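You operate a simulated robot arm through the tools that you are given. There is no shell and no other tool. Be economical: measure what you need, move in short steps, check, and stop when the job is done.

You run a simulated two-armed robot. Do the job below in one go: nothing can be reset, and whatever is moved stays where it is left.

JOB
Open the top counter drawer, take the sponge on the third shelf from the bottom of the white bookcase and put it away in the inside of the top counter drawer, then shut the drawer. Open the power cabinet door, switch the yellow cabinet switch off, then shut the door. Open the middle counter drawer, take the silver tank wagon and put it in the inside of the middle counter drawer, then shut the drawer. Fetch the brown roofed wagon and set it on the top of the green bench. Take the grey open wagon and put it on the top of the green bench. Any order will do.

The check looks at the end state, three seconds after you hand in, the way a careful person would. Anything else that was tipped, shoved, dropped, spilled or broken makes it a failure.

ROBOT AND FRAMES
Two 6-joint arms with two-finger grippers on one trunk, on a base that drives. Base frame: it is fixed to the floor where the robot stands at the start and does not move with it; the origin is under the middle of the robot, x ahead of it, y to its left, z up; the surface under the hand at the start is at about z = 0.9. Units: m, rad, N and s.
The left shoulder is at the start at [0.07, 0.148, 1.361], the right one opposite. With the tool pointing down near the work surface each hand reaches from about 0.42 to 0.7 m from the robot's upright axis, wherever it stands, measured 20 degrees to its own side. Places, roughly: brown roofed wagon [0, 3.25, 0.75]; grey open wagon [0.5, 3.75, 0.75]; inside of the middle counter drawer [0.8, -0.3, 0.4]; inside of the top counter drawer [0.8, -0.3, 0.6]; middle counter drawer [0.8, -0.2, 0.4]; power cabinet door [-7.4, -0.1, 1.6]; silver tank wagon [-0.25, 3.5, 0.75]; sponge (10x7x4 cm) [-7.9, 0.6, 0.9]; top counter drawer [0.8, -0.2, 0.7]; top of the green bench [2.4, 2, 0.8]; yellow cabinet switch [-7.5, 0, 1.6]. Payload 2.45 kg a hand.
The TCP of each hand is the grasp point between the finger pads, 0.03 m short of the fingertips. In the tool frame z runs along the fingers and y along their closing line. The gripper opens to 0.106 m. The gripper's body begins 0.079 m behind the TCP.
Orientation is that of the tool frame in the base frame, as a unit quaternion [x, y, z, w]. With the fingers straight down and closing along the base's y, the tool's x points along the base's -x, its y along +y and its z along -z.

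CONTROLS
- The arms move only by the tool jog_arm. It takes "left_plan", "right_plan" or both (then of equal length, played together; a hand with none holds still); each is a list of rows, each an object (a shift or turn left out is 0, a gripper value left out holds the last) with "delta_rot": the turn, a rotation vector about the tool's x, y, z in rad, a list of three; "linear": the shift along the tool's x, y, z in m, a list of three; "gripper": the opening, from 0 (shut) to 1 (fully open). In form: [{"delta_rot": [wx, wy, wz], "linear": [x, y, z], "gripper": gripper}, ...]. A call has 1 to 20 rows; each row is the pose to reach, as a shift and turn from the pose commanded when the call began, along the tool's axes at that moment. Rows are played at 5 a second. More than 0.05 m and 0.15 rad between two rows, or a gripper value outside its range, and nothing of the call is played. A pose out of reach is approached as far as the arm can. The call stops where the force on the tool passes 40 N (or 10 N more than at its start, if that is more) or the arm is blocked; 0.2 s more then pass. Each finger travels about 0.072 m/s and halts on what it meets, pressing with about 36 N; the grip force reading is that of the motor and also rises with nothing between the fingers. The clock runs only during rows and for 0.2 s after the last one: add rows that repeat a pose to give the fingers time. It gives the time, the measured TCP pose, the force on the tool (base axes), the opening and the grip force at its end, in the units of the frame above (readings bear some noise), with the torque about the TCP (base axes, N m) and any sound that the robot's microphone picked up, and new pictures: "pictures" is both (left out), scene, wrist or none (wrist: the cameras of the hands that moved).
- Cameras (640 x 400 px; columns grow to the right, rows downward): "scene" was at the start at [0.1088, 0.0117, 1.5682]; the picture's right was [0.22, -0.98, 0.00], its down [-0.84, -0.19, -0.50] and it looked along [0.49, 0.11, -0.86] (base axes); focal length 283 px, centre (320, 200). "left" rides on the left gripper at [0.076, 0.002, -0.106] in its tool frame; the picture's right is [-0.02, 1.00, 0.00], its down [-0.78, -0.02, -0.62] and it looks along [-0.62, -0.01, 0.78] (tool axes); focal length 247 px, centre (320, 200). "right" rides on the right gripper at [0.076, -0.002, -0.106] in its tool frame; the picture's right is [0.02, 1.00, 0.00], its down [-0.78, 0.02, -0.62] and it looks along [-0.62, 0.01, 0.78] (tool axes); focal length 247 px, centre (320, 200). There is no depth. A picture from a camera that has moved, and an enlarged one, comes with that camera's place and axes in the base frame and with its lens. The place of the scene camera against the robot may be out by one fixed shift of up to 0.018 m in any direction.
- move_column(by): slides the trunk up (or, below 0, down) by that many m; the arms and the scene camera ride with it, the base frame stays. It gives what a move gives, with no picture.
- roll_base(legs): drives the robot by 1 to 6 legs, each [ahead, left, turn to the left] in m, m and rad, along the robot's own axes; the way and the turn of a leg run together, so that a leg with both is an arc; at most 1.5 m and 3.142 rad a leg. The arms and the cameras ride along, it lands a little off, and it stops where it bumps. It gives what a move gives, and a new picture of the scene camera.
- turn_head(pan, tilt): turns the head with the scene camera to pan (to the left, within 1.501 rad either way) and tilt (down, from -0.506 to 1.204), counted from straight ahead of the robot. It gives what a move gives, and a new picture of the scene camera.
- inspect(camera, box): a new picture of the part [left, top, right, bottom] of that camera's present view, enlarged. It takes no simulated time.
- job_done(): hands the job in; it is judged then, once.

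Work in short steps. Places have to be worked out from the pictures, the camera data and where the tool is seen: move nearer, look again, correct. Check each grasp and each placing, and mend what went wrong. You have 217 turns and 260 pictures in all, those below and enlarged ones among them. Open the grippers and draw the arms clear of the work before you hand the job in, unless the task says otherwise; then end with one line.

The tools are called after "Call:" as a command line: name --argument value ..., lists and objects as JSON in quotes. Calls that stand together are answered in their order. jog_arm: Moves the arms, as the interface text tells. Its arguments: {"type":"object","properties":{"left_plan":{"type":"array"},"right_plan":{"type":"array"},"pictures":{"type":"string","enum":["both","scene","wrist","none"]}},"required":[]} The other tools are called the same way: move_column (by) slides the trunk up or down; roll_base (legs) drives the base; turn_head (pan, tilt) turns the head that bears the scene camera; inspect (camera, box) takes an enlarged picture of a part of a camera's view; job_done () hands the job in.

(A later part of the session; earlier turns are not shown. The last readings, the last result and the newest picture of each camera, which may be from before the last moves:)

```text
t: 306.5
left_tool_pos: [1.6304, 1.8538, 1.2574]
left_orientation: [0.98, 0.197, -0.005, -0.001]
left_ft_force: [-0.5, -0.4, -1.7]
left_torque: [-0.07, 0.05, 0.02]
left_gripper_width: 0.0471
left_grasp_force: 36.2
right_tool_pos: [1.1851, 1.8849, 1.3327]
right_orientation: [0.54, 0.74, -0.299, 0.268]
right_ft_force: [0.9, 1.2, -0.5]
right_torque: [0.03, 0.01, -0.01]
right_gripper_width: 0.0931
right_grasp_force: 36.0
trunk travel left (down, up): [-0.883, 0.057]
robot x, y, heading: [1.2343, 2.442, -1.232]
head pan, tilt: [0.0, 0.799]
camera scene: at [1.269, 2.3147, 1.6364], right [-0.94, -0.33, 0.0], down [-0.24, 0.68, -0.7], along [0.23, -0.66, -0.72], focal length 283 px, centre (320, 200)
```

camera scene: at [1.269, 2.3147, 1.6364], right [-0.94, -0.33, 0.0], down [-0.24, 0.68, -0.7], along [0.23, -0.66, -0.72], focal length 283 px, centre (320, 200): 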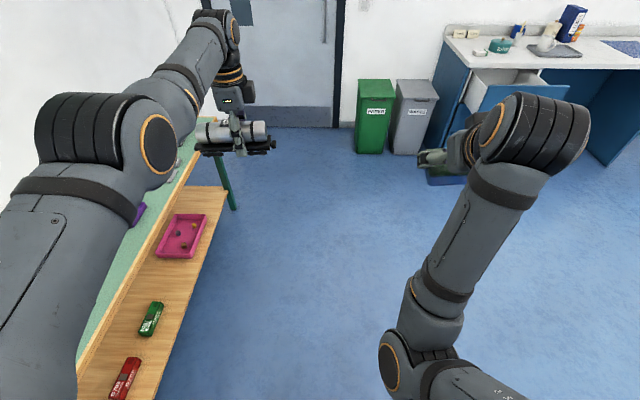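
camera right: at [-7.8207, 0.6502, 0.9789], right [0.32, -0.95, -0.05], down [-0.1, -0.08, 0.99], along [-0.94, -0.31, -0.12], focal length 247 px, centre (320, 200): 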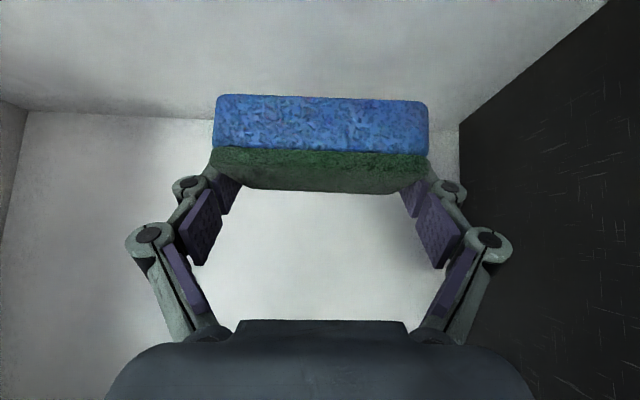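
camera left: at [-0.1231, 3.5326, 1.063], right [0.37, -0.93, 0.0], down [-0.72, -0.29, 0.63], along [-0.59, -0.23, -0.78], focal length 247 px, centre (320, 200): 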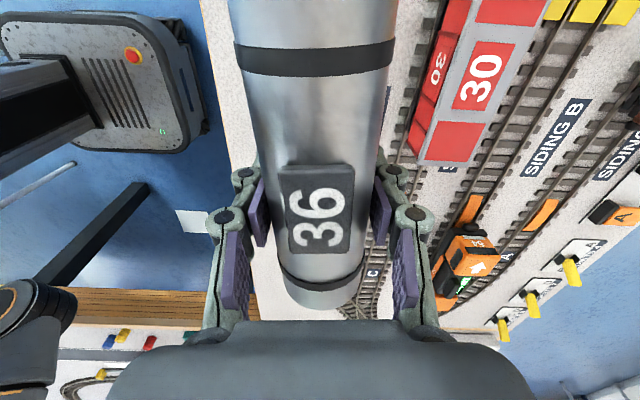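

Arrived near the counter side. Drive toward the open drawer, arms still high.

Call:
roll_base --legs '[[0, -1.06, 0], [1.15, 0, -0.02]]'

Call:
turn_head --pan -0.2 --tilt 1.0

```text
t: 317.3
left_tool_pos: [1.0073, 0.4034, 1.2575]
left_orientation: [0.982, 0.187, -0.004, -0.001]
left_ft_force: [-1.4, 0.4, -2.0]
left_torque: [0.0, 0.04, -0.01]
left_gripper_width: 0.0471
left_grasp_force: 35.9
right_tool_pos: [0.563, 0.4439, 1.3311]
right_orientation: [0.548, 0.734, -0.301, 0.264]
right_ft_force: [-0.6, -0.6, 0.5]
right_torque: [0.0, 0.0, 0.01]
right_gripper_width: 0.0928
right_grasp_force: 35.8
trunk travel left (down, up): [-0.883, 0.057]
robot x, y, heading: [0.6187, 0.9988, -1.252]
head pan, tilt: [0.0, 0.799]
camera scene: at [0.6551, 0.8725, 1.6363], right [-0.95, -0.31, 0.0], down [-0.22, 0.68, -0.7], along [0.22, -0.66, -0.72], focal length 283 px, centre (320, 200)
```

scene: 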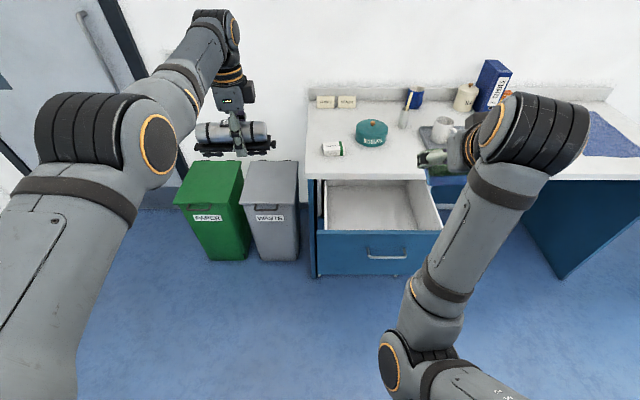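

```text
t: 318.1
left_tool_pos: [1.0072, 0.4032, 1.257]
left_orientation: [0.982, 0.187, -0.004, -0.002]
left_ft_force: [-0.6, 0.2, -2.2]
left_torque: [-0.01, 0.01, 0.02]
left_gripper_width: 0.0474
left_grasp_force: 36.3
right_tool_pos: [0.563, 0.443, 1.3324]
right_orientation: [0.548, 0.734, -0.3, 0.265]
right_ft_force: [0.1, -0.8, 0.0]
right_torque: [0.01, -0.02, 0.01]
right_gripper_width: 0.0929
right_grasp_force: 35.9
trunk travel left (down, up): [-0.883, 0.057]
robot x, y, heading: [0.6213, 1.0006, -1.252]
head pan, tilt: [-0.201, 1.0]
camera scene: at [0.6383, 0.879, 1.6211], right [-0.99, -0.12, 0.0], down [-0.1, 0.84, -0.54], along [0.06, -0.54, -0.84], focal length 283 px, centre (320, 200)
```

scene: 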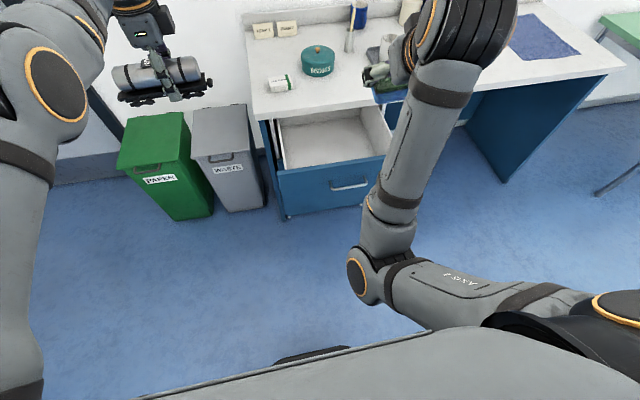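

Drawer interior is straight ahead of the right hand (~0.39 m). Move the left hand aside, advance, lower the trunk.

Call:
jog_arm --left_plan '[{"linear": [0.04, 0, -0.03]}, {"linear": [0.08, 0, -0.06]}, {"linear": [0.12, 0, -0.09]}, {"linear": [0.15, 0, -0.12]}]' --pictures "none"

Call:
roll_base --legs '[[0.24, 0, 0]]'

Call:
move_column --by -0.3

Call:
inspect --camera "right" --box '[0, 0, 640, 400]'

```text
t: 319.1
left_tool_pos: [1.138, 0.4796, 1.367]
left_orientation: [0.983, 0.186, -0.005, -0.002]
left_ft_force: [0.3, 0.7, -2.0]
left_torque: [-0.04, 0.07, -0.02]
left_gripper_width: 0.047
left_grasp_force: 36.0
left hand out of reach, approached as far as the arm can: row 2, 3, 4
right_tool_pos: [0.564, 0.4433, 1.333]
right_orientation: [0.549, 0.734, -0.301, 0.264]
right_ft_force: [-0.3, -0.8, 0.2]
right_torque: [0.0, -0.01, -0.01]
right_gripper_width: 0.093
right_grasp_force: 36.2
trunk travel left (down, up): [-0.883, 0.057]
robot x, y, heading: [0.6239, 0.9993, -1.253]
head pan, tilt: [-0.201, 1.0]
```

```text
t: 320.8
left_tool_pos: [1.2097, 0.2548, 1.3695]
left_orientation: [0.983, 0.186, -0.003, 0.001]
left_ft_force: [0.2, 0.5, -2.8]
left_torque: [-0.04, 0.01, -0.01]
left_gripper_width: 0.0472
left_grasp_force: 35.9
right_tool_pos: [0.6367, 0.2204, 1.3339]
right_orientation: [0.548, 0.733, -0.302, 0.266]
right_ft_force: [-0.2, 0.7, 0.7]
right_torque: [0.02, 0.02, -0.01]
right_gripper_width: 0.093
right_grasp_force: 36.4
trunk travel left (down, up): [-0.883, 0.057]
robot x, y, heading: [0.6975, 0.7696, -1.249]
head pan, tilt: [-0.201, 1.0]
camera scene: at [0.7115, 0.657, 1.6215], right [-0.99, -0.12, 0.0], down [-0.1, 0.83, -0.54], along [0.06, -0.54, -0.84], focal length 283 px, centre (320, 200)
```

scene: 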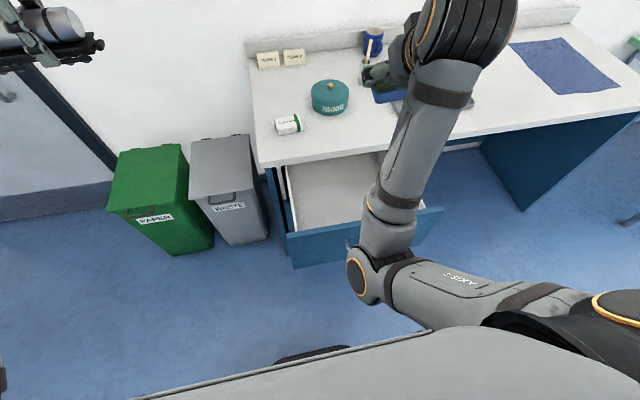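

```text
t: 323.8
left_tool_pos: [1.2105, 0.2521, 1.0686]
left_orientation: [0.983, 0.186, -0.004, -0.001]
left_ft_force: [0.1, -0.4, -1.6]
left_torque: [0.01, 0.07, -0.02]
left_gripper_width: 0.047
left_grasp_force: 36.0
right_tool_pos: [0.6375, 0.2163, 1.0325]
right_orientation: [0.549, 0.734, -0.301, 0.263]
right_ft_force: [-0.2, 0.3, -0.7]
right_torque: [0.01, 0.0, 0.01]
right_gripper_width: 0.093
right_grasp_force: 36.0
trunk travel left (down, up): [-0.583, 0.357]
robot x, y, heading: [0.6939, 0.7708, -1.254]
head pan, tilt: [-0.201, 1.0]
```

```text
1.00 times, centred on (320, 200) of right (not enlarged: the box is as wide or as high as the picture)
camera zoom: at [0.6107, 0.3447, 1.051], right [0.96, 0.23, -0.17], down [0.18, -0.05, 0.98], along [0.22, -0.97, -0.09], focal length 247 px, centre (320, 200)
```

zoom: 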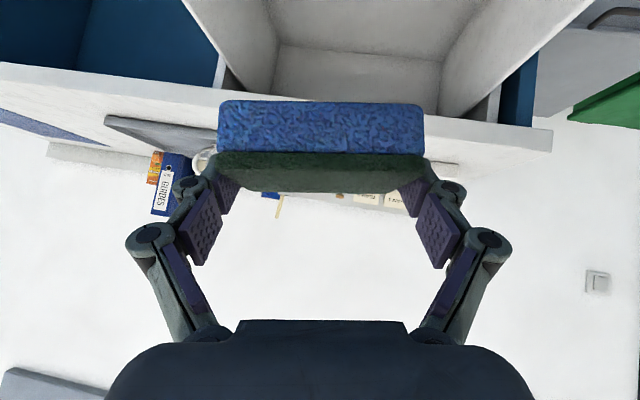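

The drawer is below-ahead. Move forward 15 cm, a bit left, and down to z 0.95.

Call:
jog_arm --right_plan '[{"linear": [-0.012, 0.014, 0.039]}, {"linear": [-0.025, 0.028, 0.078]}, {"linear": [-0.037, 0.041, 0.117]}, {"linear": [-0.049, 0.055, 0.155]}]'

```text
t: 324.8
left_tool_pos: [1.2109, 0.2495, 1.066]
left_orientation: [0.983, 0.185, -0.004, -0.002]
left_ft_force: [-0.8, -0.7, -4.0]
left_torque: [0.01, 0.08, -0.02]
left_gripper_width: 0.0473
left_grasp_force: 35.5
right_tool_pos: [0.714, 0.0836, 0.9525]
right_orientation: [0.549, 0.733, -0.302, 0.265]
right_ft_force: [1.0, -0.5, -0.3]
right_torque: [0.01, -0.02, -0.01]
right_gripper_width: 0.093
right_grasp_force: 35.8
trunk travel left (down, up): [-0.583, 0.357]
robot x, y, heading: [0.6975, 0.7763, -1.252]
head pan, tilt: [-0.201, 1.0]
camera scene: at [0.7135, 0.6516, 1.3209], right [-0.99, -0.12, 0.0], down [-0.1, 0.84, -0.54], along [0.06, -0.54, -0.84], focal length 283 px, centre (320, 200)
camera right: at [0.6874, 0.211, 0.9718], right [0.96, 0.23, -0.17], down [0.18, -0.05, 0.98], along [0.22, -0.97, -0.09], focal length 247 px, centre (320, 200)
```

scene: 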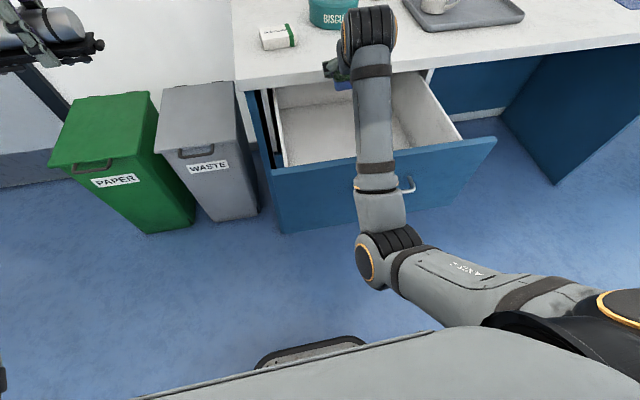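
right: 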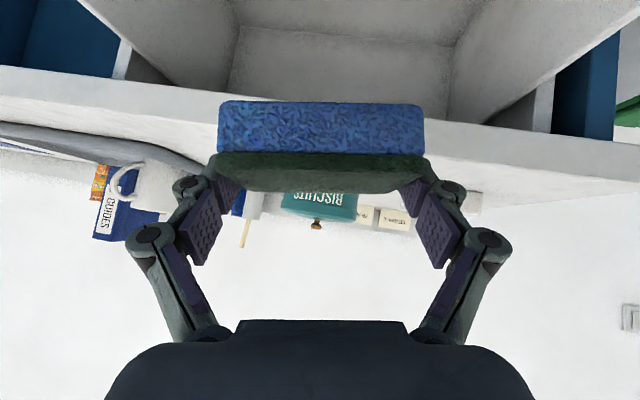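

The camera mount would hit the drawer front at this pitch, so I turn the tool to vertical first (moving back 3 cm).

Call:
jog_arm --right_plan '[{"delta_rot": [0, 0.13, 0], "linear": [0.004, 0, -0.004]}, {"delta_rot": [0, 0.26, 0], "linear": [0.008, 0, -0.008]}, {"delta_rot": [0, 0.39, 0], "linear": [0.012, 0, -0.012]}, {"delta_rot": [0, 0.52, 0], "linear": [0.016, 0, -0.016]}, {"delta_rot": [0, 0.65, 0], "linear": [0.02, 0, -0.02]}, {"delta_rot": [0, 0.75, 0], "linear": [0.022, 0, -0.022]}]'

```text
t: 326.2
left_tool_pos: [1.2108, 0.2515, 1.0668]
left_orientation: [0.982, 0.186, -0.004, -0.001]
left_ft_force: [-0.4, 0.5, -2.8]
left_torque: [-0.02, 0.02, 0.01]
left_gripper_width: 0.0472
left_grasp_force: 36.0
right_tool_pos: [0.7192, 0.0784, 0.9421]
right_orientation: [0.621, 0.779, -0.079, -0.023]
right_ft_force: [-0.4, 0.2, 0.1]
right_torque: [-0.03, 0.0, -0.02]
right_gripper_width: 0.0929
right_grasp_force: 36.3
right hand out of reach, approached as far as the arm can: row 4, 5, 6
trunk travel left (down, up): [-0.583, 0.357]
robot x, y, heading: [0.6954, 0.7734, -1.258]
head pan, tilt: [-0.201, 1.0]
camera scene: at [0.713, 0.6532, 1.3211], right [-0.99, -0.12, 0.0], down [-0.1, 0.84, -0.54], along [0.06, -0.54, -0.84], focal length 283 px, centre (320, 200)
camera right: at [0.7154, 0.1636, 1.0446], right [0.96, 0.24, -0.15], down [0.28, -0.7, 0.66], along [0.05, -0.67, -0.74], focal length 247 px, centre (320, 200)
```

scene: 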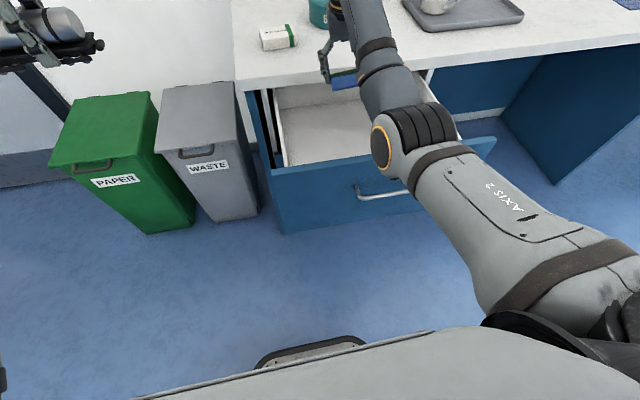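
right: 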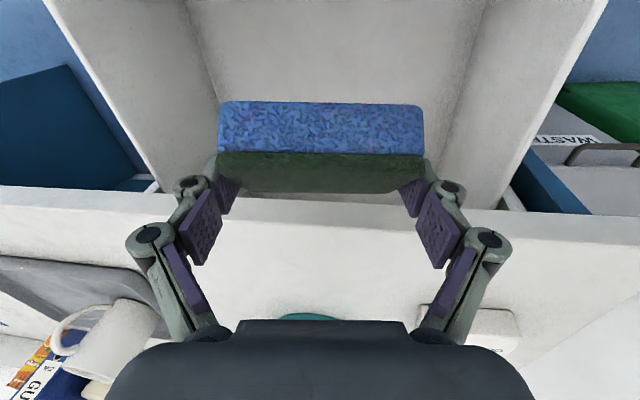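

Tool is nearly vertical. Back the base 5 cm for clearance to the counter edge, then descend.

Call:
roll_base --legs '[[-0.05, 0, 0]]'

Call:
jog_arm --right_plan '[{"linear": [0, 0, 0.03]}, {"linear": [0, 0, 0.06]}, {"linear": [0, 0, 0.09]}, {"linear": [0, 0, 0.12]}]'

```text
t: 327.2
left_tool_pos: [1.1955, 0.2968, 1.0668]
left_orientation: [0.982, 0.187, -0.004, -0.002]
left_ft_force: [0.0, 0.4, -3.0]
left_torque: [-0.01, 0.06, -0.02]
left_gripper_width: 0.047
left_grasp_force: 36.7
right_tool_pos: [0.7039, 0.1256, 0.9415]
right_orientation: [0.62, 0.78, -0.079, -0.024]
right_ft_force: [0.7, 0.2, 0.0]
right_torque: [0.03, 0.01, 0.03]
right_gripper_width: 0.0929
right_grasp_force: 35.7
trunk travel left (down, up): [-0.583, 0.357]
robot x, y, heading: [0.6825, 0.8211, -1.252]
head pan, tilt: [-0.201, 1.0]
camera scene: at [0.6982, 0.6983, 1.3208], right [-0.99, -0.12, 0.0], down [-0.1, 0.84, -0.54], along [0.06, -0.54, -0.84], focal length 283 px, centre (320, 200)
```

scene: 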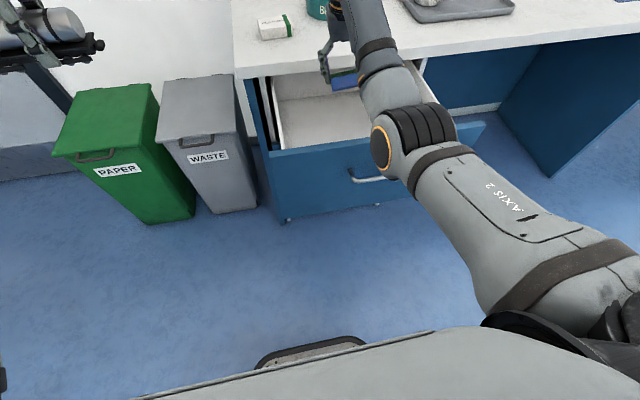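

```text
t: 328.2
left_tool_pos: [1.1953, 0.2969, 1.0659]
left_orientation: [0.983, 0.185, -0.004, -0.002]
left_ft_force: [-0.3, -0.5, -1.8]
left_torque: [0.0, 0.06, 0.05]
left_gripper_width: 0.0472
left_grasp_force: 36.3
right_tool_pos: [0.6861, 0.114, 0.8218]
right_orientation: [0.62, 0.78, -0.079, -0.023]
right_ft_force: [-0.1, 0.2, -0.6]
right_torque: [-0.04, 0.03, 0.0]
right_gripper_width: 0.0931
right_grasp_force: 35.6
trunk travel left (down, up): [-0.583, 0.357]
robot x, y, heading: [0.6782, 0.8171, -1.255]
head pan, tilt: [-0.201, 1.0]
camera scene: at [0.6974, 0.6987, 1.321], right [-0.99, -0.12, 0.0], down [-0.1, 0.84, -0.54], along [0.06, -0.54, -0.84], focal length 283 px, centre (320, 200)
camera right: at [0.6831, 0.198, 0.924], right [0.96, 0.24, -0.15], down [0.28, -0.7, 0.66], along [0.05, -0.67, -0.74], focal length 247 px, centre (320, 200)
```

scene: 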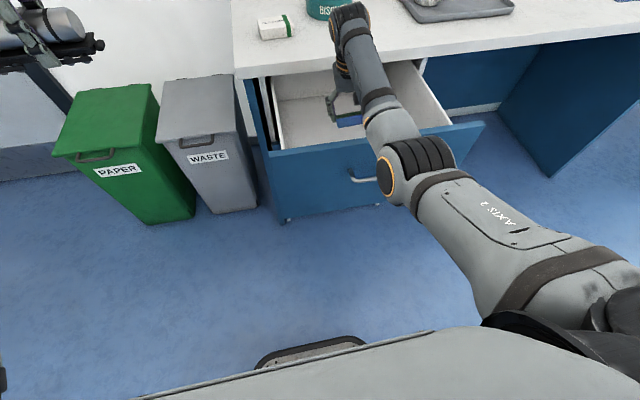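
right: 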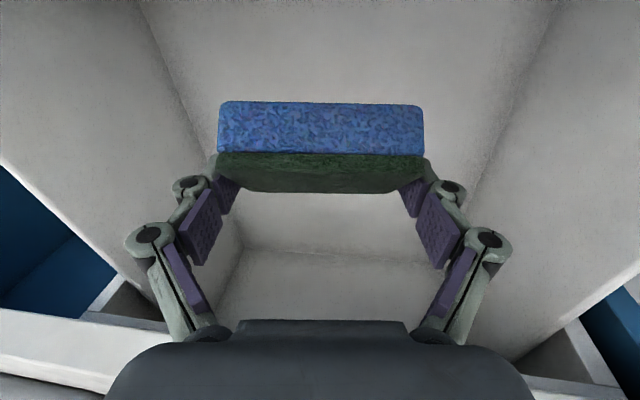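

The hand is within the drawer opening. Descend further gently.

Call:
jog_arm --right_plan '[{"linear": [0, 0, 0.02]}, {"linear": [0, 0, 0.04]}, {"linear": [0, 0, 0.055]}]'

```text
t: 329.0
left_tool_pos: [1.1948, 0.2988, 1.0676]
left_orientation: [0.983, 0.186, -0.004, -0.002]
left_ft_force: [0.7, 0.1, -3.0]
left_torque: [-0.02, 0.05, -0.04]
left_gripper_width: 0.047
left_grasp_force: 35.7
right_tool_pos: [0.6789, 0.1085, 0.7697]
right_orientation: [0.621, 0.78, -0.078, -0.022]
right_ft_force: [-0.6, 0.7, -0.3]
right_torque: [-0.01, 0.01, 0.04]
right_gripper_width: 0.0927
right_grasp_force: 35.8
trunk travel left (down, up): [-0.583, 0.357]
robot x, y, heading: [0.6821, 0.8237, -1.254]
head pan, tilt: [-0.201, 1.0]
camera scene: at [0.6973, 0.7, 1.3211], right [-0.99, -0.12, 0.0], down [-0.1, 0.84, -0.54], along [0.06, -0.54, -0.84], focal length 283 px, centre (320, 200)
camera right: at [0.6757, 0.1933, 0.8711], right [0.96, 0.24, -0.15], down [0.28, -0.7, 0.66], along [0.05, -0.68, -0.74], focal length 247 px, centre (320, 200)
```

scene: 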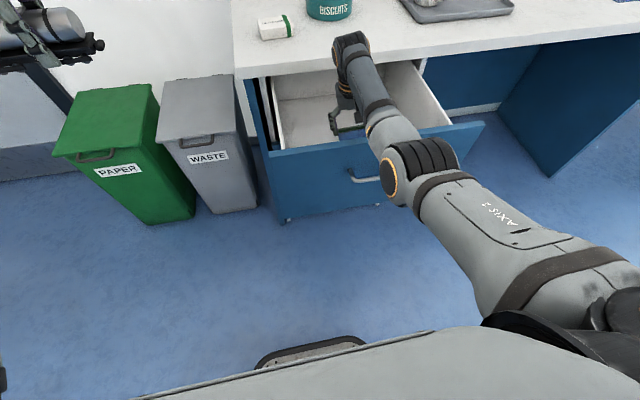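
right: 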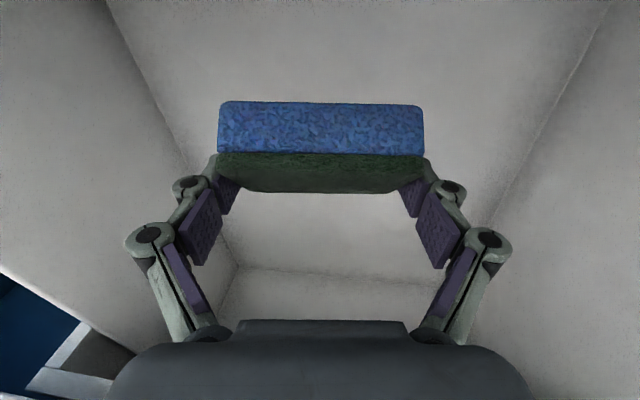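

Close to the bottom; descend 2.5 cm more, then release.

Call:
jog_arm --right_plan '[{"linear": [0, 0, 0.012]}, {"linear": [0, 0, 0.025]}, {"linear": [0, 0, 0.025], "gripper": 1}, {"linear": [0, 0, 0.025], "gripper": 1}, {"linear": [0, 0, 0.025], "gripper": 1}]'

```text
t: 330.2
left_tool_pos: [1.1946, 0.2979, 1.0681]
left_orientation: [0.983, 0.185, -0.004, -0.003]
left_ft_force: [-1.1, -0.4, -3.6]
left_torque: [-0.02, 0.04, 0.02]
left_gripper_width: 0.0475
left_grasp_force: 36.2
right_tool_pos: [0.6762, 0.1061, 0.7449]
right_orientation: [0.621, 0.779, -0.079, -0.023]
right_ft_force: [-1.3, -0.5, -0.3]
right_torque: [-0.01, 0.03, -0.01]
right_gripper_width: 0.106
right_grasp_force: 0.1
trunk travel left (down, up): [-0.583, 0.357]
robot x, y, heading: [0.6779, 0.8236, -1.256]
head pan, tilt: [-0.201, 1.0]
camera scene: at [0.6974, 0.7, 1.3211], right [-0.99, -0.12, 0.0], down [-0.1, 0.84, -0.54], along [0.06, -0.54, -0.84], focal length 283 px, centre (320, 200)
camera right: at [0.6722, 0.1912, 0.8466], right [0.96, 0.24, -0.15], down [0.28, -0.7, 0.66], along [0.05, -0.68, -0.74], focal length 247 px, centre (320, 200)
```

scene: 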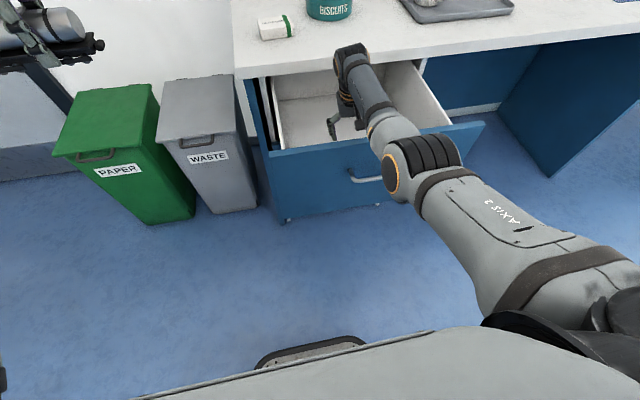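
right: 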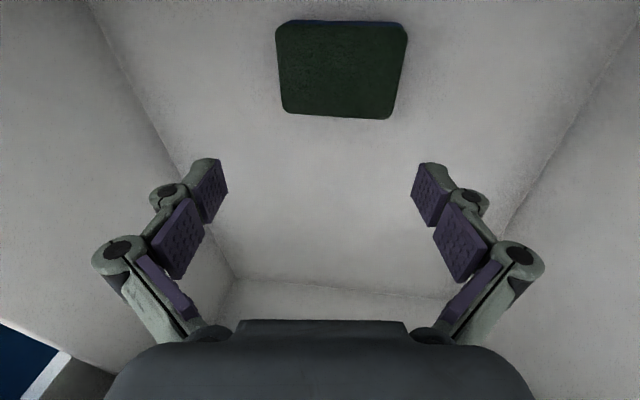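

Sponge lies flat in the drawer. Raise the hand out and back off.

Call:
jog_arm --right_plan '[{"linear": [0, 0, -0.045]}, {"linear": [0, 0, -0.09]}, {"linear": [0, 0, -0.135]}, {"linear": [0, 0, -0.18]}, {"linear": [0, 0, -0.225]}]' --pictures "none"

Call:
roll_base --legs '[[-0.3, 0, 0]]'

Call:
jog_arm --right_plan '[{"delta_rot": [-0.08, -0.08, 0.08], "gripper": 0.0}, {"delta_rot": [-0.16, -0.16, 0.16]}, {"delta_rot": [-0.24, -0.24, 0.24]}, {"delta_rot": [-0.32, -0.32, 0.32]}, {"delta_rot": [-0.4, -0.4, 0.4]}, {"delta_rot": [-0.48, -0.48, 0.48]}, {"delta_rot": [-0.56, -0.56, 0.56]}, {"delta_rot": [-0.64, -0.64, 0.64]}, {"delta_rot": [-0.72, -0.72, 0.72]}, {"delta_rot": [-0.8, -0.8, 0.8]}, {"delta_rot": [-0.88, -0.88, 0.88]}, {"delta_rot": [-0.96, -0.96, 0.96]}, {"delta_rot": [-1.04, -1.04, 1.04]}, {"delta_rot": [-1.12, -1.12, 1.12]}, {"delta_rot": [-1.17, -1.17, 1.17]}, {"delta_rot": [-1.2092, -1.2092, 1.2092]}]'

```text
t: 331.4
left_tool_pos: [1.1958, 0.2984, 1.0672]
left_orientation: [0.983, 0.186, -0.004, -0.001]
left_ft_force: [-0.3, 0.7, -3.4]
left_torque: [-0.05, 0.06, -0.01]
left_gripper_width: 0.0474
left_grasp_force: 35.8
right_tool_pos: [0.7086, 0.1228, 0.9662]
right_orientation: [0.621, 0.779, -0.079, -0.024]
right_ft_force: [-0.2, 0.7, 0.2]
right_torque: [-0.05, 0.01, 0.04]
right_gripper_width: 0.106
right_grasp_force: 0.0
right hand out of reach, approached as far as the arm can: row 5
trunk travel left (down, up): [-0.583, 0.357]
robot x, y, heading: [0.6776, 0.8178, -1.255]
head pan, tilt: [-0.201, 1.0]
```

```text
t: 333.4
left_tool_pos: [1.1033, 0.5827, 1.0676]
left_orientation: [0.983, 0.186, -0.004, -0.002]
left_ft_force: [0.6, 0.1, -2.5]
left_torque: [-0.04, 0.07, 0.02]
left_gripper_width: 0.0472
left_grasp_force: 35.8
right_tool_pos: [0.6162, 0.4045, 0.9663]
right_orientation: [0.619, 0.781, -0.08, -0.023]
right_ft_force: [0.0, 0.4, 0.9]
right_torque: [-0.01, 0.03, -0.01]
right_gripper_width: 0.1062
right_grasp_force: 0.1
trunk travel left (down, up): [-0.583, 0.357]
robot x, y, heading: [0.5859, 1.1066, -1.25]
head pan, tilt: [-0.201, 1.0]
camera scene: at [0.604, 0.9836, 1.321], right [-0.99, -0.12, 0.0], down [-0.1, 0.84, -0.54], along [0.06, -0.54, -0.84], focal length 283 px, centre (320, 200)
```

scene: 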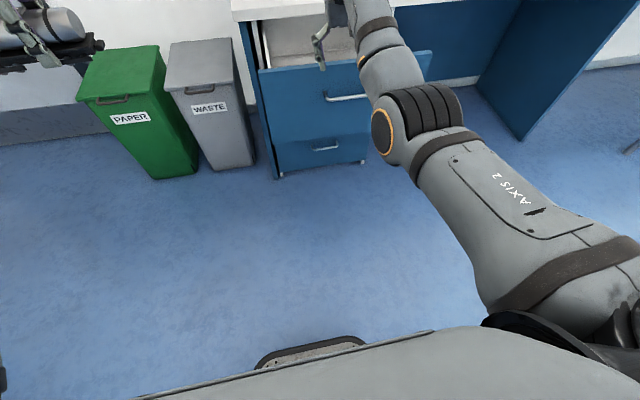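

```text
t: 336.8
left_tool_pos: [1.1026, 0.583, 1.0667]
left_orientation: [0.982, 0.186, -0.004, -0.001]
left_ft_force: [0.7, 0.0, -1.9]
left_torque: [-0.06, 0.07, -0.01]
left_gripper_width: 0.0473
left_grasp_force: 35.6
right_tool_pos: [0.6162, 0.4063, 0.9658]
right_orientation: [0.671, 0.129, 0.029, 0.729]
right_ft_force: [0.0, 0.5, 0.3]
right_torque: [-0.02, -0.03, -0.04]
right_gripper_width: 0.0001
right_grasp_force: 29.0
trunk travel left (down, up): [-0.583, 0.357]
robot x, y, heading: [0.5881, 1.1034, -1.247]
head pan, tilt: [-0.201, 1.0]
camera scene: at [0.6041, 0.9839, 1.3211], right [-0.99, -0.12, 0.0], down [-0.1, 0.84, -0.54], along [0.06, -0.54, -0.84], focal length 283 px, centre (320, 200)
camera right: at [0.6662, 0.5261, 0.9476], right [0.15, 0.1, 0.98], down [-0.9, 0.43, 0.1], along [-0.42, -0.9, 0.16], focal length 247 px, centre (320, 200)
```

scene: 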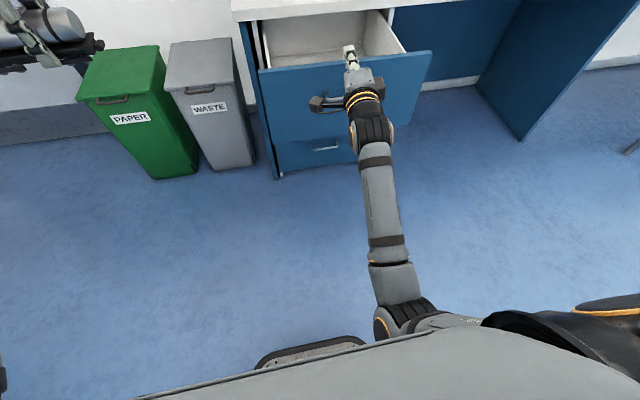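
right: 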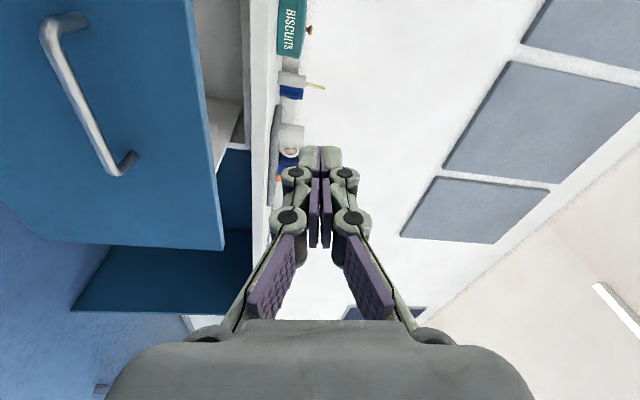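

Correct the hand attitude, lower it to z≈0.825 (above the handle) and then push the drawer shut by driving forward.

Call:
jog_arm --right_plan '[{"delta_rot": [0.02, 0.03, 0.06], "linear": [0, -0.045, 0]}, {"delta_rot": [0.04, 0.06, 0.12], "linear": [0, -0.09, 0]}, {"delta_rot": [0.063, 0.09, 0.17], "linear": [0.0, -0.14, 0]}]' --pictures "none"

Call:
roll_base --legs '[[0.3, 0, 0]]'

```text
t: 337.6
left_tool_pos: [1.1013, 0.5817, 1.0666]
left_orientation: [0.982, 0.187, -0.004, -0.002]
left_ft_force: [0.6, -0.2, -2.7]
left_torque: [0.03, 0.06, 0.0]
left_gripper_width: 0.047
left_grasp_force: 35.5
right_tool_pos: [0.5965, 0.3905, 0.8285]
right_orientation: [0.701, 0.107, 0.119, 0.695]
right_ft_force: [-0.3, 0.7, -0.2]
right_torque: [-0.02, -0.03, 0.0]
right_gripper_width: 0.0
right_grasp_force: 28.6
trunk travel left (down, up): [-0.583, 0.357]
robot x, y, heading: [0.5837, 1.1078, -1.25]
head pan, tilt: [-0.201, 1.0]
```

```text
t: 339.6
left_tool_pos: [1.1957, 0.2973, 1.068]
left_orientation: [0.982, 0.187, -0.004, -0.002]
left_ft_force: [0.2, -0.1, -2.8]
left_torque: [0.0, 0.05, 0.02]
left_gripper_width: 0.0475
left_grasp_force: 36.2
right_tool_pos: [0.6902, 0.1068, 0.8281]
right_orientation: [0.702, 0.106, 0.116, 0.695]
right_ft_force: [0.3, 0.4, -0.8]
right_torque: [-0.03, 0.0, 0.0]
right_gripper_width: 0.0
right_grasp_force: 28.7
trunk travel left (down, up): [-0.583, 0.357]
robot x, y, heading: [0.6788, 0.8222, -1.254]
head pan, tilt: [-0.201, 1.0]
camera scene: at [0.6979, 0.6988, 1.3211], right [-0.99, -0.12, 0.0], down [-0.1, 0.84, -0.54], along [0.06, -0.54, -0.84], focal length 283 px, centre (320, 200)
```

scene: 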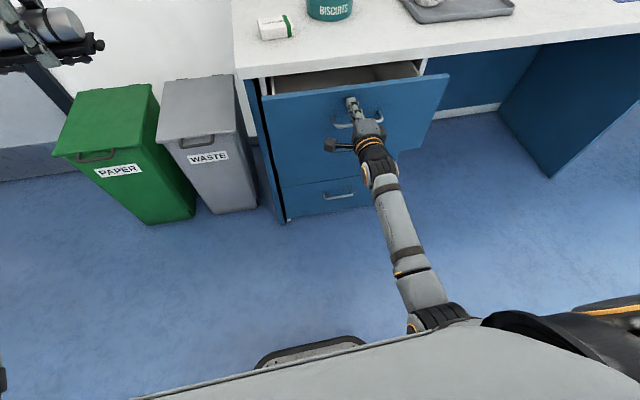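

Closing well. Drive 9 cm more, then finish with the arm until force builds.

Call:
roll_base --legs '[[0.09, 0, 0]]'

Call:
jog_arm --right_plan '[{"linear": [0, 0, 0.015]}, {"linear": [0, 0, 0.03]}, {"linear": [0, 0, 0.045]}, {"linear": [0, 0, 0.06]}]' --pictures "scene"

```text
t: 340.8
left_tool_pos: [1.2253, 0.2128, 1.067]
left_orientation: [0.982, 0.186, -0.005, -0.002]
left_ft_force: [0.4, 0.1, -3.3]
left_torque: [-0.03, 0.07, 0.02]
left_gripper_width: 0.0473
left_grasp_force: 36.2
right_tool_pos: [0.72, 0.0209, 0.8272]
right_orientation: [0.702, 0.106, 0.117, 0.695]
right_ft_force: [0.5, 0.1, 0.1]
right_torque: [-0.04, -0.05, -0.02]
right_gripper_width: 0.0002
right_grasp_force: 28.8
trunk travel left (down, up): [-0.583, 0.357]
robot x, y, heading: [0.7086, 0.7303, -1.251]
head pan, tilt: [-0.201, 1.0]
camera scene: at [0.7265, 0.6127, 1.321], right [-0.99, -0.12, 0.0], down [-0.1, 0.84, -0.54], along [0.06, -0.54, -0.84], focal length 283 px, centre (320, 200)
```

scene: 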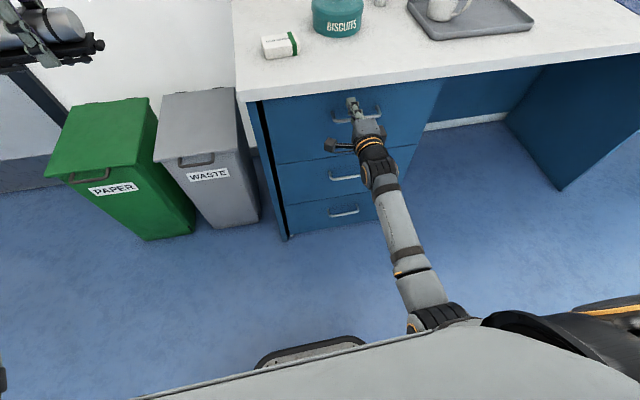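

```text
t: 341.4
left_tool_pos: [1.2236, 0.2117, 1.0667]
left_orientation: [0.982, 0.186, -0.004, -0.002]
left_ft_force: [1.7, -1.3, -3.5]
left_torque: [0.11, 0.07, -0.02]
left_gripper_width: 0.0474
left_grasp_force: 36.3
right_tool_pos: [0.7275, -0.0031, 0.828]
right_orientation: [0.699, 0.107, 0.117, 0.697]
right_ft_force: [-4.0, 31.4, 7.4]
right_torque: [-0.29, 0.09, -0.04]
right_gripper_width: 0.0059
right_grasp_force: 28.7
trunk travel left (down, up): [-0.583, 0.357]
robot x, y, heading: [0.7106, 0.7329, -1.255]
head pan, tilt: [-0.201, 1.0]
stopped in row 3 (right hand): the force on the tool passed its limit at 63 N (the readings are from after the stop); the commanded pose is now the measured one
camera scene: at [0.7258, 0.6154, 1.3213], right [-0.99, -0.12, 0.0], down [-0.1, 0.84, -0.54], along [0.06, -0.54, -0.84], focal length 283 px, centre (320, 200)
```

scene: 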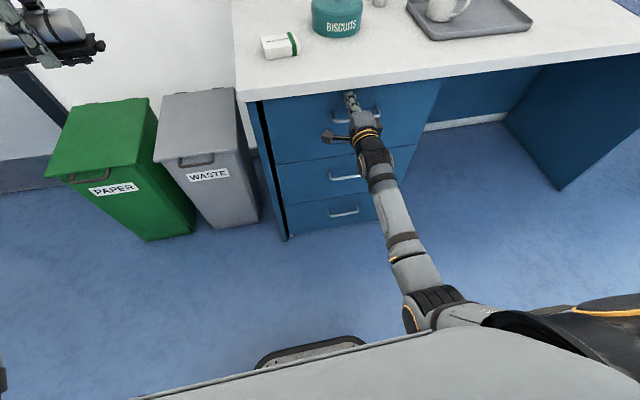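

Top drawer is shut with the sponge inside. Next the middle handle at z≈0.51: back off, lower the trunk, open the right gripper.

Call:
roll_base --legs '[[-0.2, 0, 0]]'

Call:
jog_arm --right_plan '[{"gripper": 0.6}, {"gripper": 0.6}, {"gripper": 0.6}]' --left_plan '[{"linear": [0, 0, -0.04]}, {"linear": [0, 0, -0.08]}, {"linear": [0, 0, -0.1]}]' --pictures "none"

Call:
move_column --by -0.34

Call:
turn_head --pan 0.0 --tilt 0.75

Call:
inspect --camera "right" --box '[0, 0, 640, 400]'

```text
t: 343.0
left_tool_pos: [1.162, 0.4022, 1.0655]
left_orientation: [0.983, 0.185, -0.004, -0.002]
left_ft_force: [-0.8, -0.3, -2.3]
left_torque: [-0.04, 0.05, -0.03]
left_gripper_width: 0.0474
left_grasp_force: 35.9
right_tool_pos: [0.6648, 0.1862, 0.8274]
right_orientation: [0.701, 0.107, 0.117, 0.695]
right_ft_force: [0.5, 0.4, 0.8]
right_torque: [0.01, 0.01, -0.02]
right_gripper_width: 0.0001
right_grasp_force: 28.9
trunk travel left (down, up): [-0.583, 0.357]
robot x, y, heading: [0.65, 0.9241, -1.249]
head pan, tilt: [-0.201, 1.0]
camera scene: at [0.6632, 0.8044, 1.3211], right [-0.99, -0.12, 0.0], down [-0.1, 0.84, -0.54], along [0.06, -0.54, -0.84], focal length 283 px, centre (320, 200)
```

scene: 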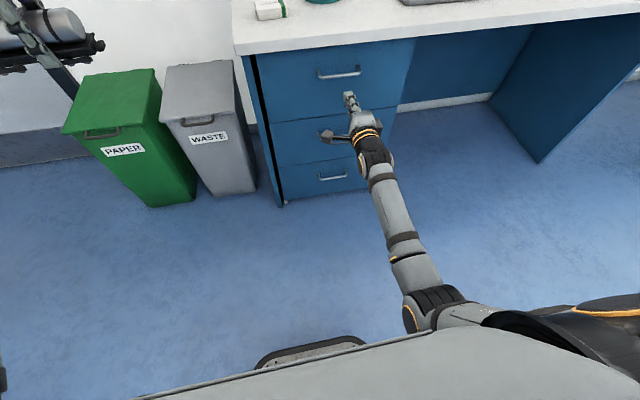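

```text
t: 343.8
left_tool_pos: [1.1472, 0.4265, 1.1425]
left_orientation: [0.983, 0.186, -0.004, -0.004]
left_ft_force: [-1.0, 0.6, -1.9]
left_torque: [0.01, 0.06, -0.02]
left_gripper_width: 0.0471
left_grasp_force: 35.5
left hand out of reach, approached as far as the arm can: row 1, 2, 3
right_tool_pos: [0.6654, 0.186, 0.8269]
right_orientation: [0.702, 0.106, 0.117, 0.695]
right_ft_force: [0.1, -0.3, -0.4]
right_torque: [0.0, -0.05, 0.01]
right_gripper_width: 0.0639
right_grasp_force: 0.0
trunk travel left (down, up): [-0.583, 0.357]
robot x, y, heading: [0.643, 0.9252, -1.25]
head pan, tilt: [-0.201, 1.0]
```

```text
t: 347.1
left_tool_pos: [1.1481, 0.4263, 0.8028]
left_orientation: [0.983, 0.186, -0.004, -0.002]
left_ft_force: [0.0, 0.8, -2.6]
left_torque: [-0.03, 0.06, -0.01]
left_gripper_width: 0.0474
left_grasp_force: 36.2
right_tool_pos: [0.6642, 0.1863, 0.4872]
right_orientation: [0.701, 0.107, 0.117, 0.696]
right_ft_force: [-0.1, 0.1, -0.5]
right_torque: [-0.02, -0.01, -0.03]
right_gripper_width: 0.0637
right_grasp_force: 0.1
trunk travel left (down, up): [-0.243, 0.697]
robot x, y, heading: [0.6457, 0.9232, -1.248]
head pan, tilt: [-0.201, 1.0]
```

```text
t: 347.9
left_tool_pos: [1.1465, 0.4256, 0.8032]
left_orientation: [0.983, 0.185, -0.004, -0.002]
left_ft_force: [0.2, 0.3, -2.1]
left_torque: [-0.01, 0.02, -0.02]
left_gripper_width: 0.0474
left_grasp_force: 36.4
right_tool_pos: [0.667, 0.1861, 0.4876]
right_orientation: [0.702, 0.107, 0.117, 0.694]
right_ft_force: [0.5, 1.0, 0.4]
right_torque: [0.0, 0.0, 0.03]
right_gripper_width: 0.0639
right_grasp_force: 0.0
trunk travel left (down, up): [-0.243, 0.697]
robot x, y, heading: [0.6465, 0.9231, -1.254]
head pan, tilt: [0.0, 0.75]
camera scene: at [0.6808, 0.7947, 1.0002], right [-0.95, -0.31, 0.0], down [-0.21, 0.65, -0.73], along [0.23, -0.69, -0.68], focal length 283 px, centre (320, 200)
```

scene: 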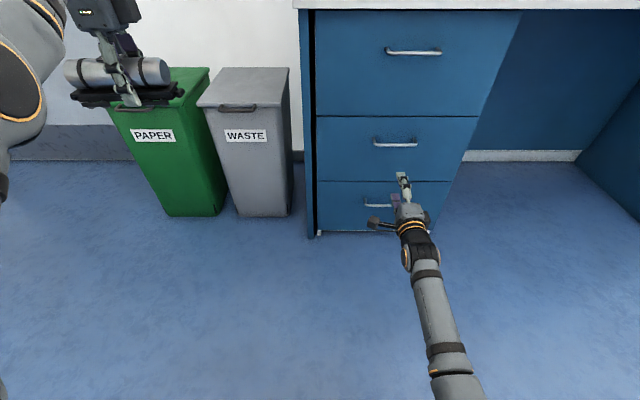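

```text
1.00 times, centred on (320, 200) of right (not enlarged: the box is as wide or as high as the picture)
camera zoom: at [0.7055, 0.3122, 0.4885], right [0.01, 0.0, 1.0], down [-0.94, 0.35, 0.01], along [-0.35, -0.94, 0.0], focal length 247 px, centre (320, 200)
```

zoom: 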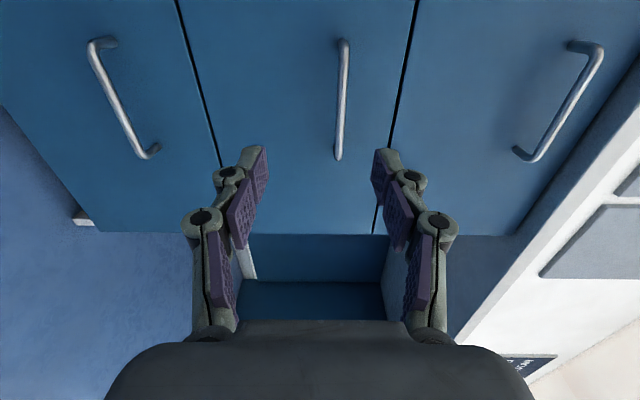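

Middle handle is ~2.5 cm above the hand centre line. Raise, drive 0.12 ahead, check.

Call:
jog_arm --right_plan '[{"linear": [0, 0.025, 0]}, {"linear": [0, 0.025, 0]}]' --pictures "none"

Call:
roll_base --legs '[[0.13, 0, 0]]'

Call:
inspect --camera "right" --box '[0, 0, 640, 400]'

```text
t: 348.5
left_tool_pos: [1.1478, 0.4276, 0.803]
left_orientation: [0.983, 0.185, -0.004, -0.002]
left_ft_force: [-0.7, -0.5, -2.4]
left_torque: [0.0, 0.04, 0.0]
left_gripper_width: 0.0473
left_grasp_force: 35.3
right_tool_pos: [0.6651, 0.1855, 0.5116]
right_orientation: [0.702, 0.107, 0.118, 0.695]
right_ft_force: [1.0, 0.3, -0.2]
right_torque: [0.01, -0.01, -0.03]
right_gripper_width: 0.0635
right_grasp_force: 0.1
trunk travel left (down, up): [-0.243, 0.697]
robot x, y, heading: [0.6458, 0.9231, -1.249]
head pan, tilt: [0.0, 0.75]
```

```text
t: 349.8
left_tool_pos: [1.1889, 0.3033, 0.8012]
left_orientation: [0.982, 0.186, -0.004, -0.002]
left_ft_force: [-0.1, -0.1, -2.2]
left_torque: [0.05, 0.03, 0.01]
left_gripper_width: 0.0474
left_grasp_force: 36.5
right_tool_pos: [0.7063, 0.0609, 0.51]
right_orientation: [0.702, 0.107, 0.117, 0.695]
right_ft_force: [0.2, 0.8, -0.1]
right_torque: [-0.06, -0.01, 0.02]
right_gripper_width: 0.0633
right_grasp_force: 0.1
trunk travel left (down, up): [-0.243, 0.697]
robot x, y, heading: [0.6903, 0.7968, -1.252]
head pan, tilt: [0.0, 0.75]
camera scene: at [0.7223, 0.6698, 1.0001], right [-0.95, -0.31, 0.0], down [-0.21, 0.65, -0.73], along [0.23, -0.69, -0.68], focal length 283 px, centre (320, 200)
```

scene: 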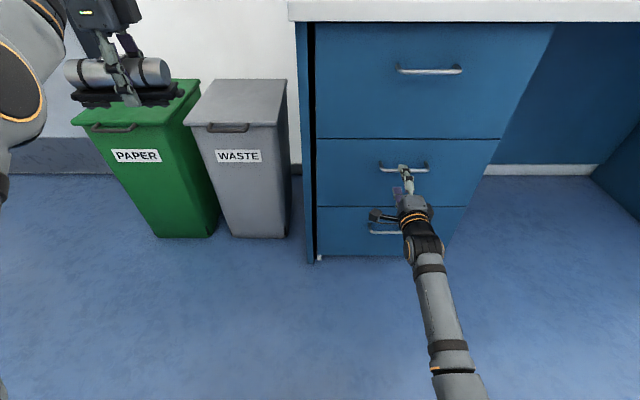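

```text
1.00 times, centred on (320, 200) of right (not enlarged: the box is as wide or as high as the picture)
camera zoom: at [0.7468, 0.1867, 0.5128], right [0.01, 0.0, 1.0], down [-0.94, 0.35, 0.01], along [-0.35, -0.94, 0.0], focal length 247 px, centre (320, 200)
```

zoom: 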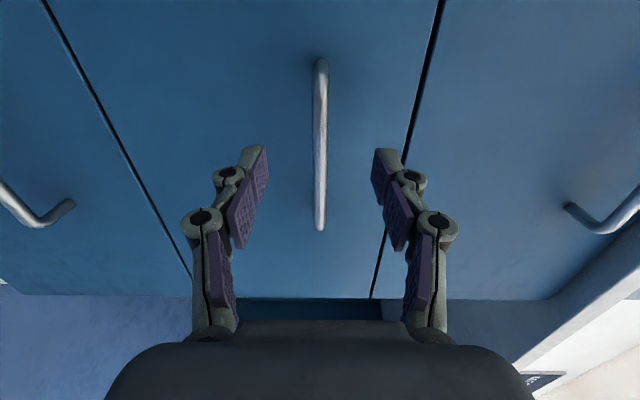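

Handle centred between the fingers. Advance until touching.

Call:
jog_arm --right_plan '[{"linear": [0, 0, 0.03]}, {"linear": [0, 0, 0.055]}, {"linear": [0, 0, 0.06]}]' --pictures "wrist"

```text
t: 350.6
left_tool_pos: [1.1883, 0.3032, 0.8024]
left_orientation: [0.983, 0.186, -0.003, -0.002]
left_ft_force: [0.8, 0.0, -3.0]
left_torque: [-0.03, 0.05, 0.02]
left_gripper_width: 0.0474
left_grasp_force: 36.2
right_tool_pos: [0.7238, 0.0056, 0.5116]
right_orientation: [0.702, 0.106, 0.117, 0.695]
right_ft_force: [0.6, -0.5, -0.1]
right_torque: [-0.02, -0.01, 0.0]
right_gripper_width: 0.0638
right_grasp_force: 0.0
trunk travel left (down, up): [-0.243, 0.697]
robot x, y, heading: [0.684, 0.797, -1.252]
head pan, tilt: [0.0, 0.75]
camera right: at [0.7652, 0.1298, 0.5126], right [0.01, 0.0, 1.0], down [-0.94, 0.35, 0.01], along [-0.35, -0.94, 0.0], focal length 247 px, centre (320, 200)
```

right: 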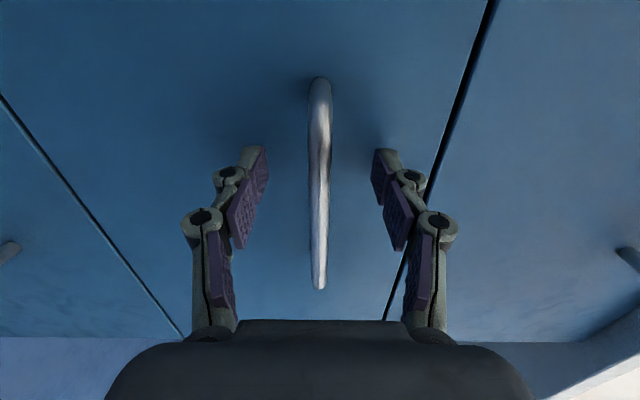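

Close on the bar here.

Call:
jog_arm --right_plan '[{"gripper": 0.0}, {"gripper": 0.0}, {"gripper": 0.0}, {"gripper": 0.0}]' --pictures "none"

```text
t: 351.6
left_tool_pos: [1.1885, 0.3029, 0.8017]
left_orientation: [0.982, 0.187, -0.004, -0.002]
left_ft_force: [0.2, -1.0, -2.9]
left_torque: [0.0, 0.06, 0.02]
left_gripper_width: 0.0471
left_grasp_force: 36.3
right_tool_pos: [0.725, 0.0048, 0.512]
right_orientation: [0.701, 0.107, 0.116, 0.696]
right_ft_force: [-0.6, -1.0, -1.0]
right_torque: [-0.19, 0.59, 0.11]
right_gripper_width: 0.0081
right_grasp_force: 35.4
trunk travel left (down, up): [-0.243, 0.697]
robot x, y, heading: [0.6865, 0.8028, -1.25]
head pan, tilt: [0.0, 0.75]
```

Gripped. Pull the middle drawer open by driving back.

Call:
roll_base --legs '[[-0.32, 0, 0]]'

```text
t: 353.7
left_tool_pos: [1.0895, 0.6045, 0.8022]
left_orientation: [0.983, 0.186, -0.004, -0.002]
left_ft_force: [-0.4, -1.0, -1.9]
left_torque: [-0.03, 0.06, 0.03]
left_gripper_width: 0.0474
left_grasp_force: 36.0
right_tool_pos: [0.6259, 0.3072, 0.5118]
right_orientation: [0.701, 0.107, 0.117, 0.695]
right_ft_force: [20.8, 7.4, -3.6]
right_torque: [-0.22, 0.62, 0.17]
right_gripper_width: 0.008
right_grasp_force: 35.7
trunk travel left (down, up): [-0.243, 0.697]
robot x, y, heading: [0.5833, 1.1001, -1.251]
head pan, tilt: [0.0, 0.75]
camera scene: at [0.624, 0.9726, 1.0001], right [-0.95, -0.31, 0.0], down [-0.22, 0.65, -0.73], along [0.23, -0.69, -0.68], focal length 283 px, centre (320, 200)
```

scene: 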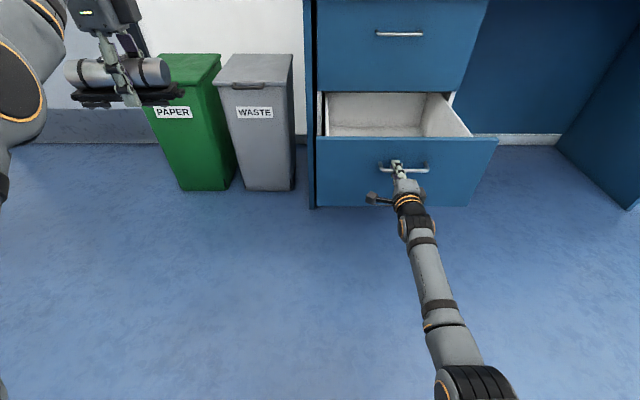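

Middle drawer is open. Release, retract the right hand.

Call:
jog_arm --right_plan '[{"gripper": 0.5}, {"gripper": 0.5}, {"gripper": 0.5}, {"linear": [0, 0, -0.05], "gripper": 0.5}, {"linear": [0, 0, -0.1]}, {"linear": [0, 0.03, -0.14]}, {"linear": [0, 0.07, -0.17]}, {"linear": [0, 0.12, -0.19]}]' --pictures "none"

Call:
roll_base --legs '[[0, -0.4, 0]]'

```text
refused: row 8 steps farther than a row can; nothing moved
```

```text
t: 354.7
left_tool_pos: [1.0648, 0.599, 0.8017]
left_orientation: [0.982, 0.187, -0.003, -0.003]
left_ft_force: [0.4, -0.7, -2.6]
left_torque: [-0.03, 0.06, 0.0]
left_gripper_width: 0.0471
left_grasp_force: 36.5
right_tool_pos: [0.6121, 0.3012, 0.5107]
right_orientation: [0.701, 0.108, 0.124, 0.694]
right_ft_force: [-0.1, 0.2, 0.5]
right_torque: [-0.11, 0.43, 0.31]
right_gripper_width: 0.0079
right_grasp_force: 35.4
trunk travel left (down, up): [-0.243, 0.697]
robot x, y, heading: [0.5597, 1.0923, -1.247]
head pan, tilt: [0.0, 0.75]
stopped in leg 1: the force on the tool passed its limit at 108 N (the readings are from after the stop); the commanded pose is now the measured one
camera scene: at [0.5978, 0.9645, 1.0002], right [-0.95, -0.32, 0.0], down [-0.22, 0.65, -0.73], along [0.23, -0.69, -0.68], focal length 283 px, centre (320, 200)
```

scene: 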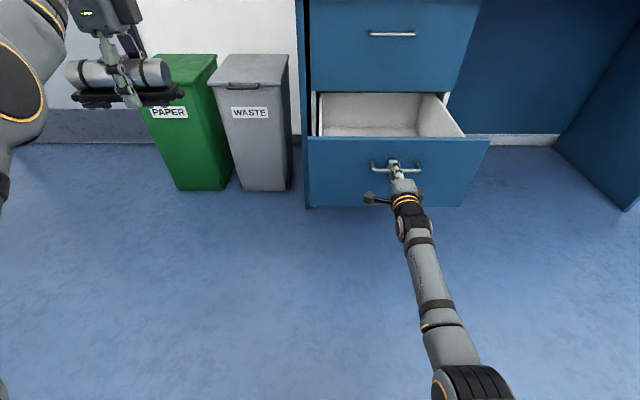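

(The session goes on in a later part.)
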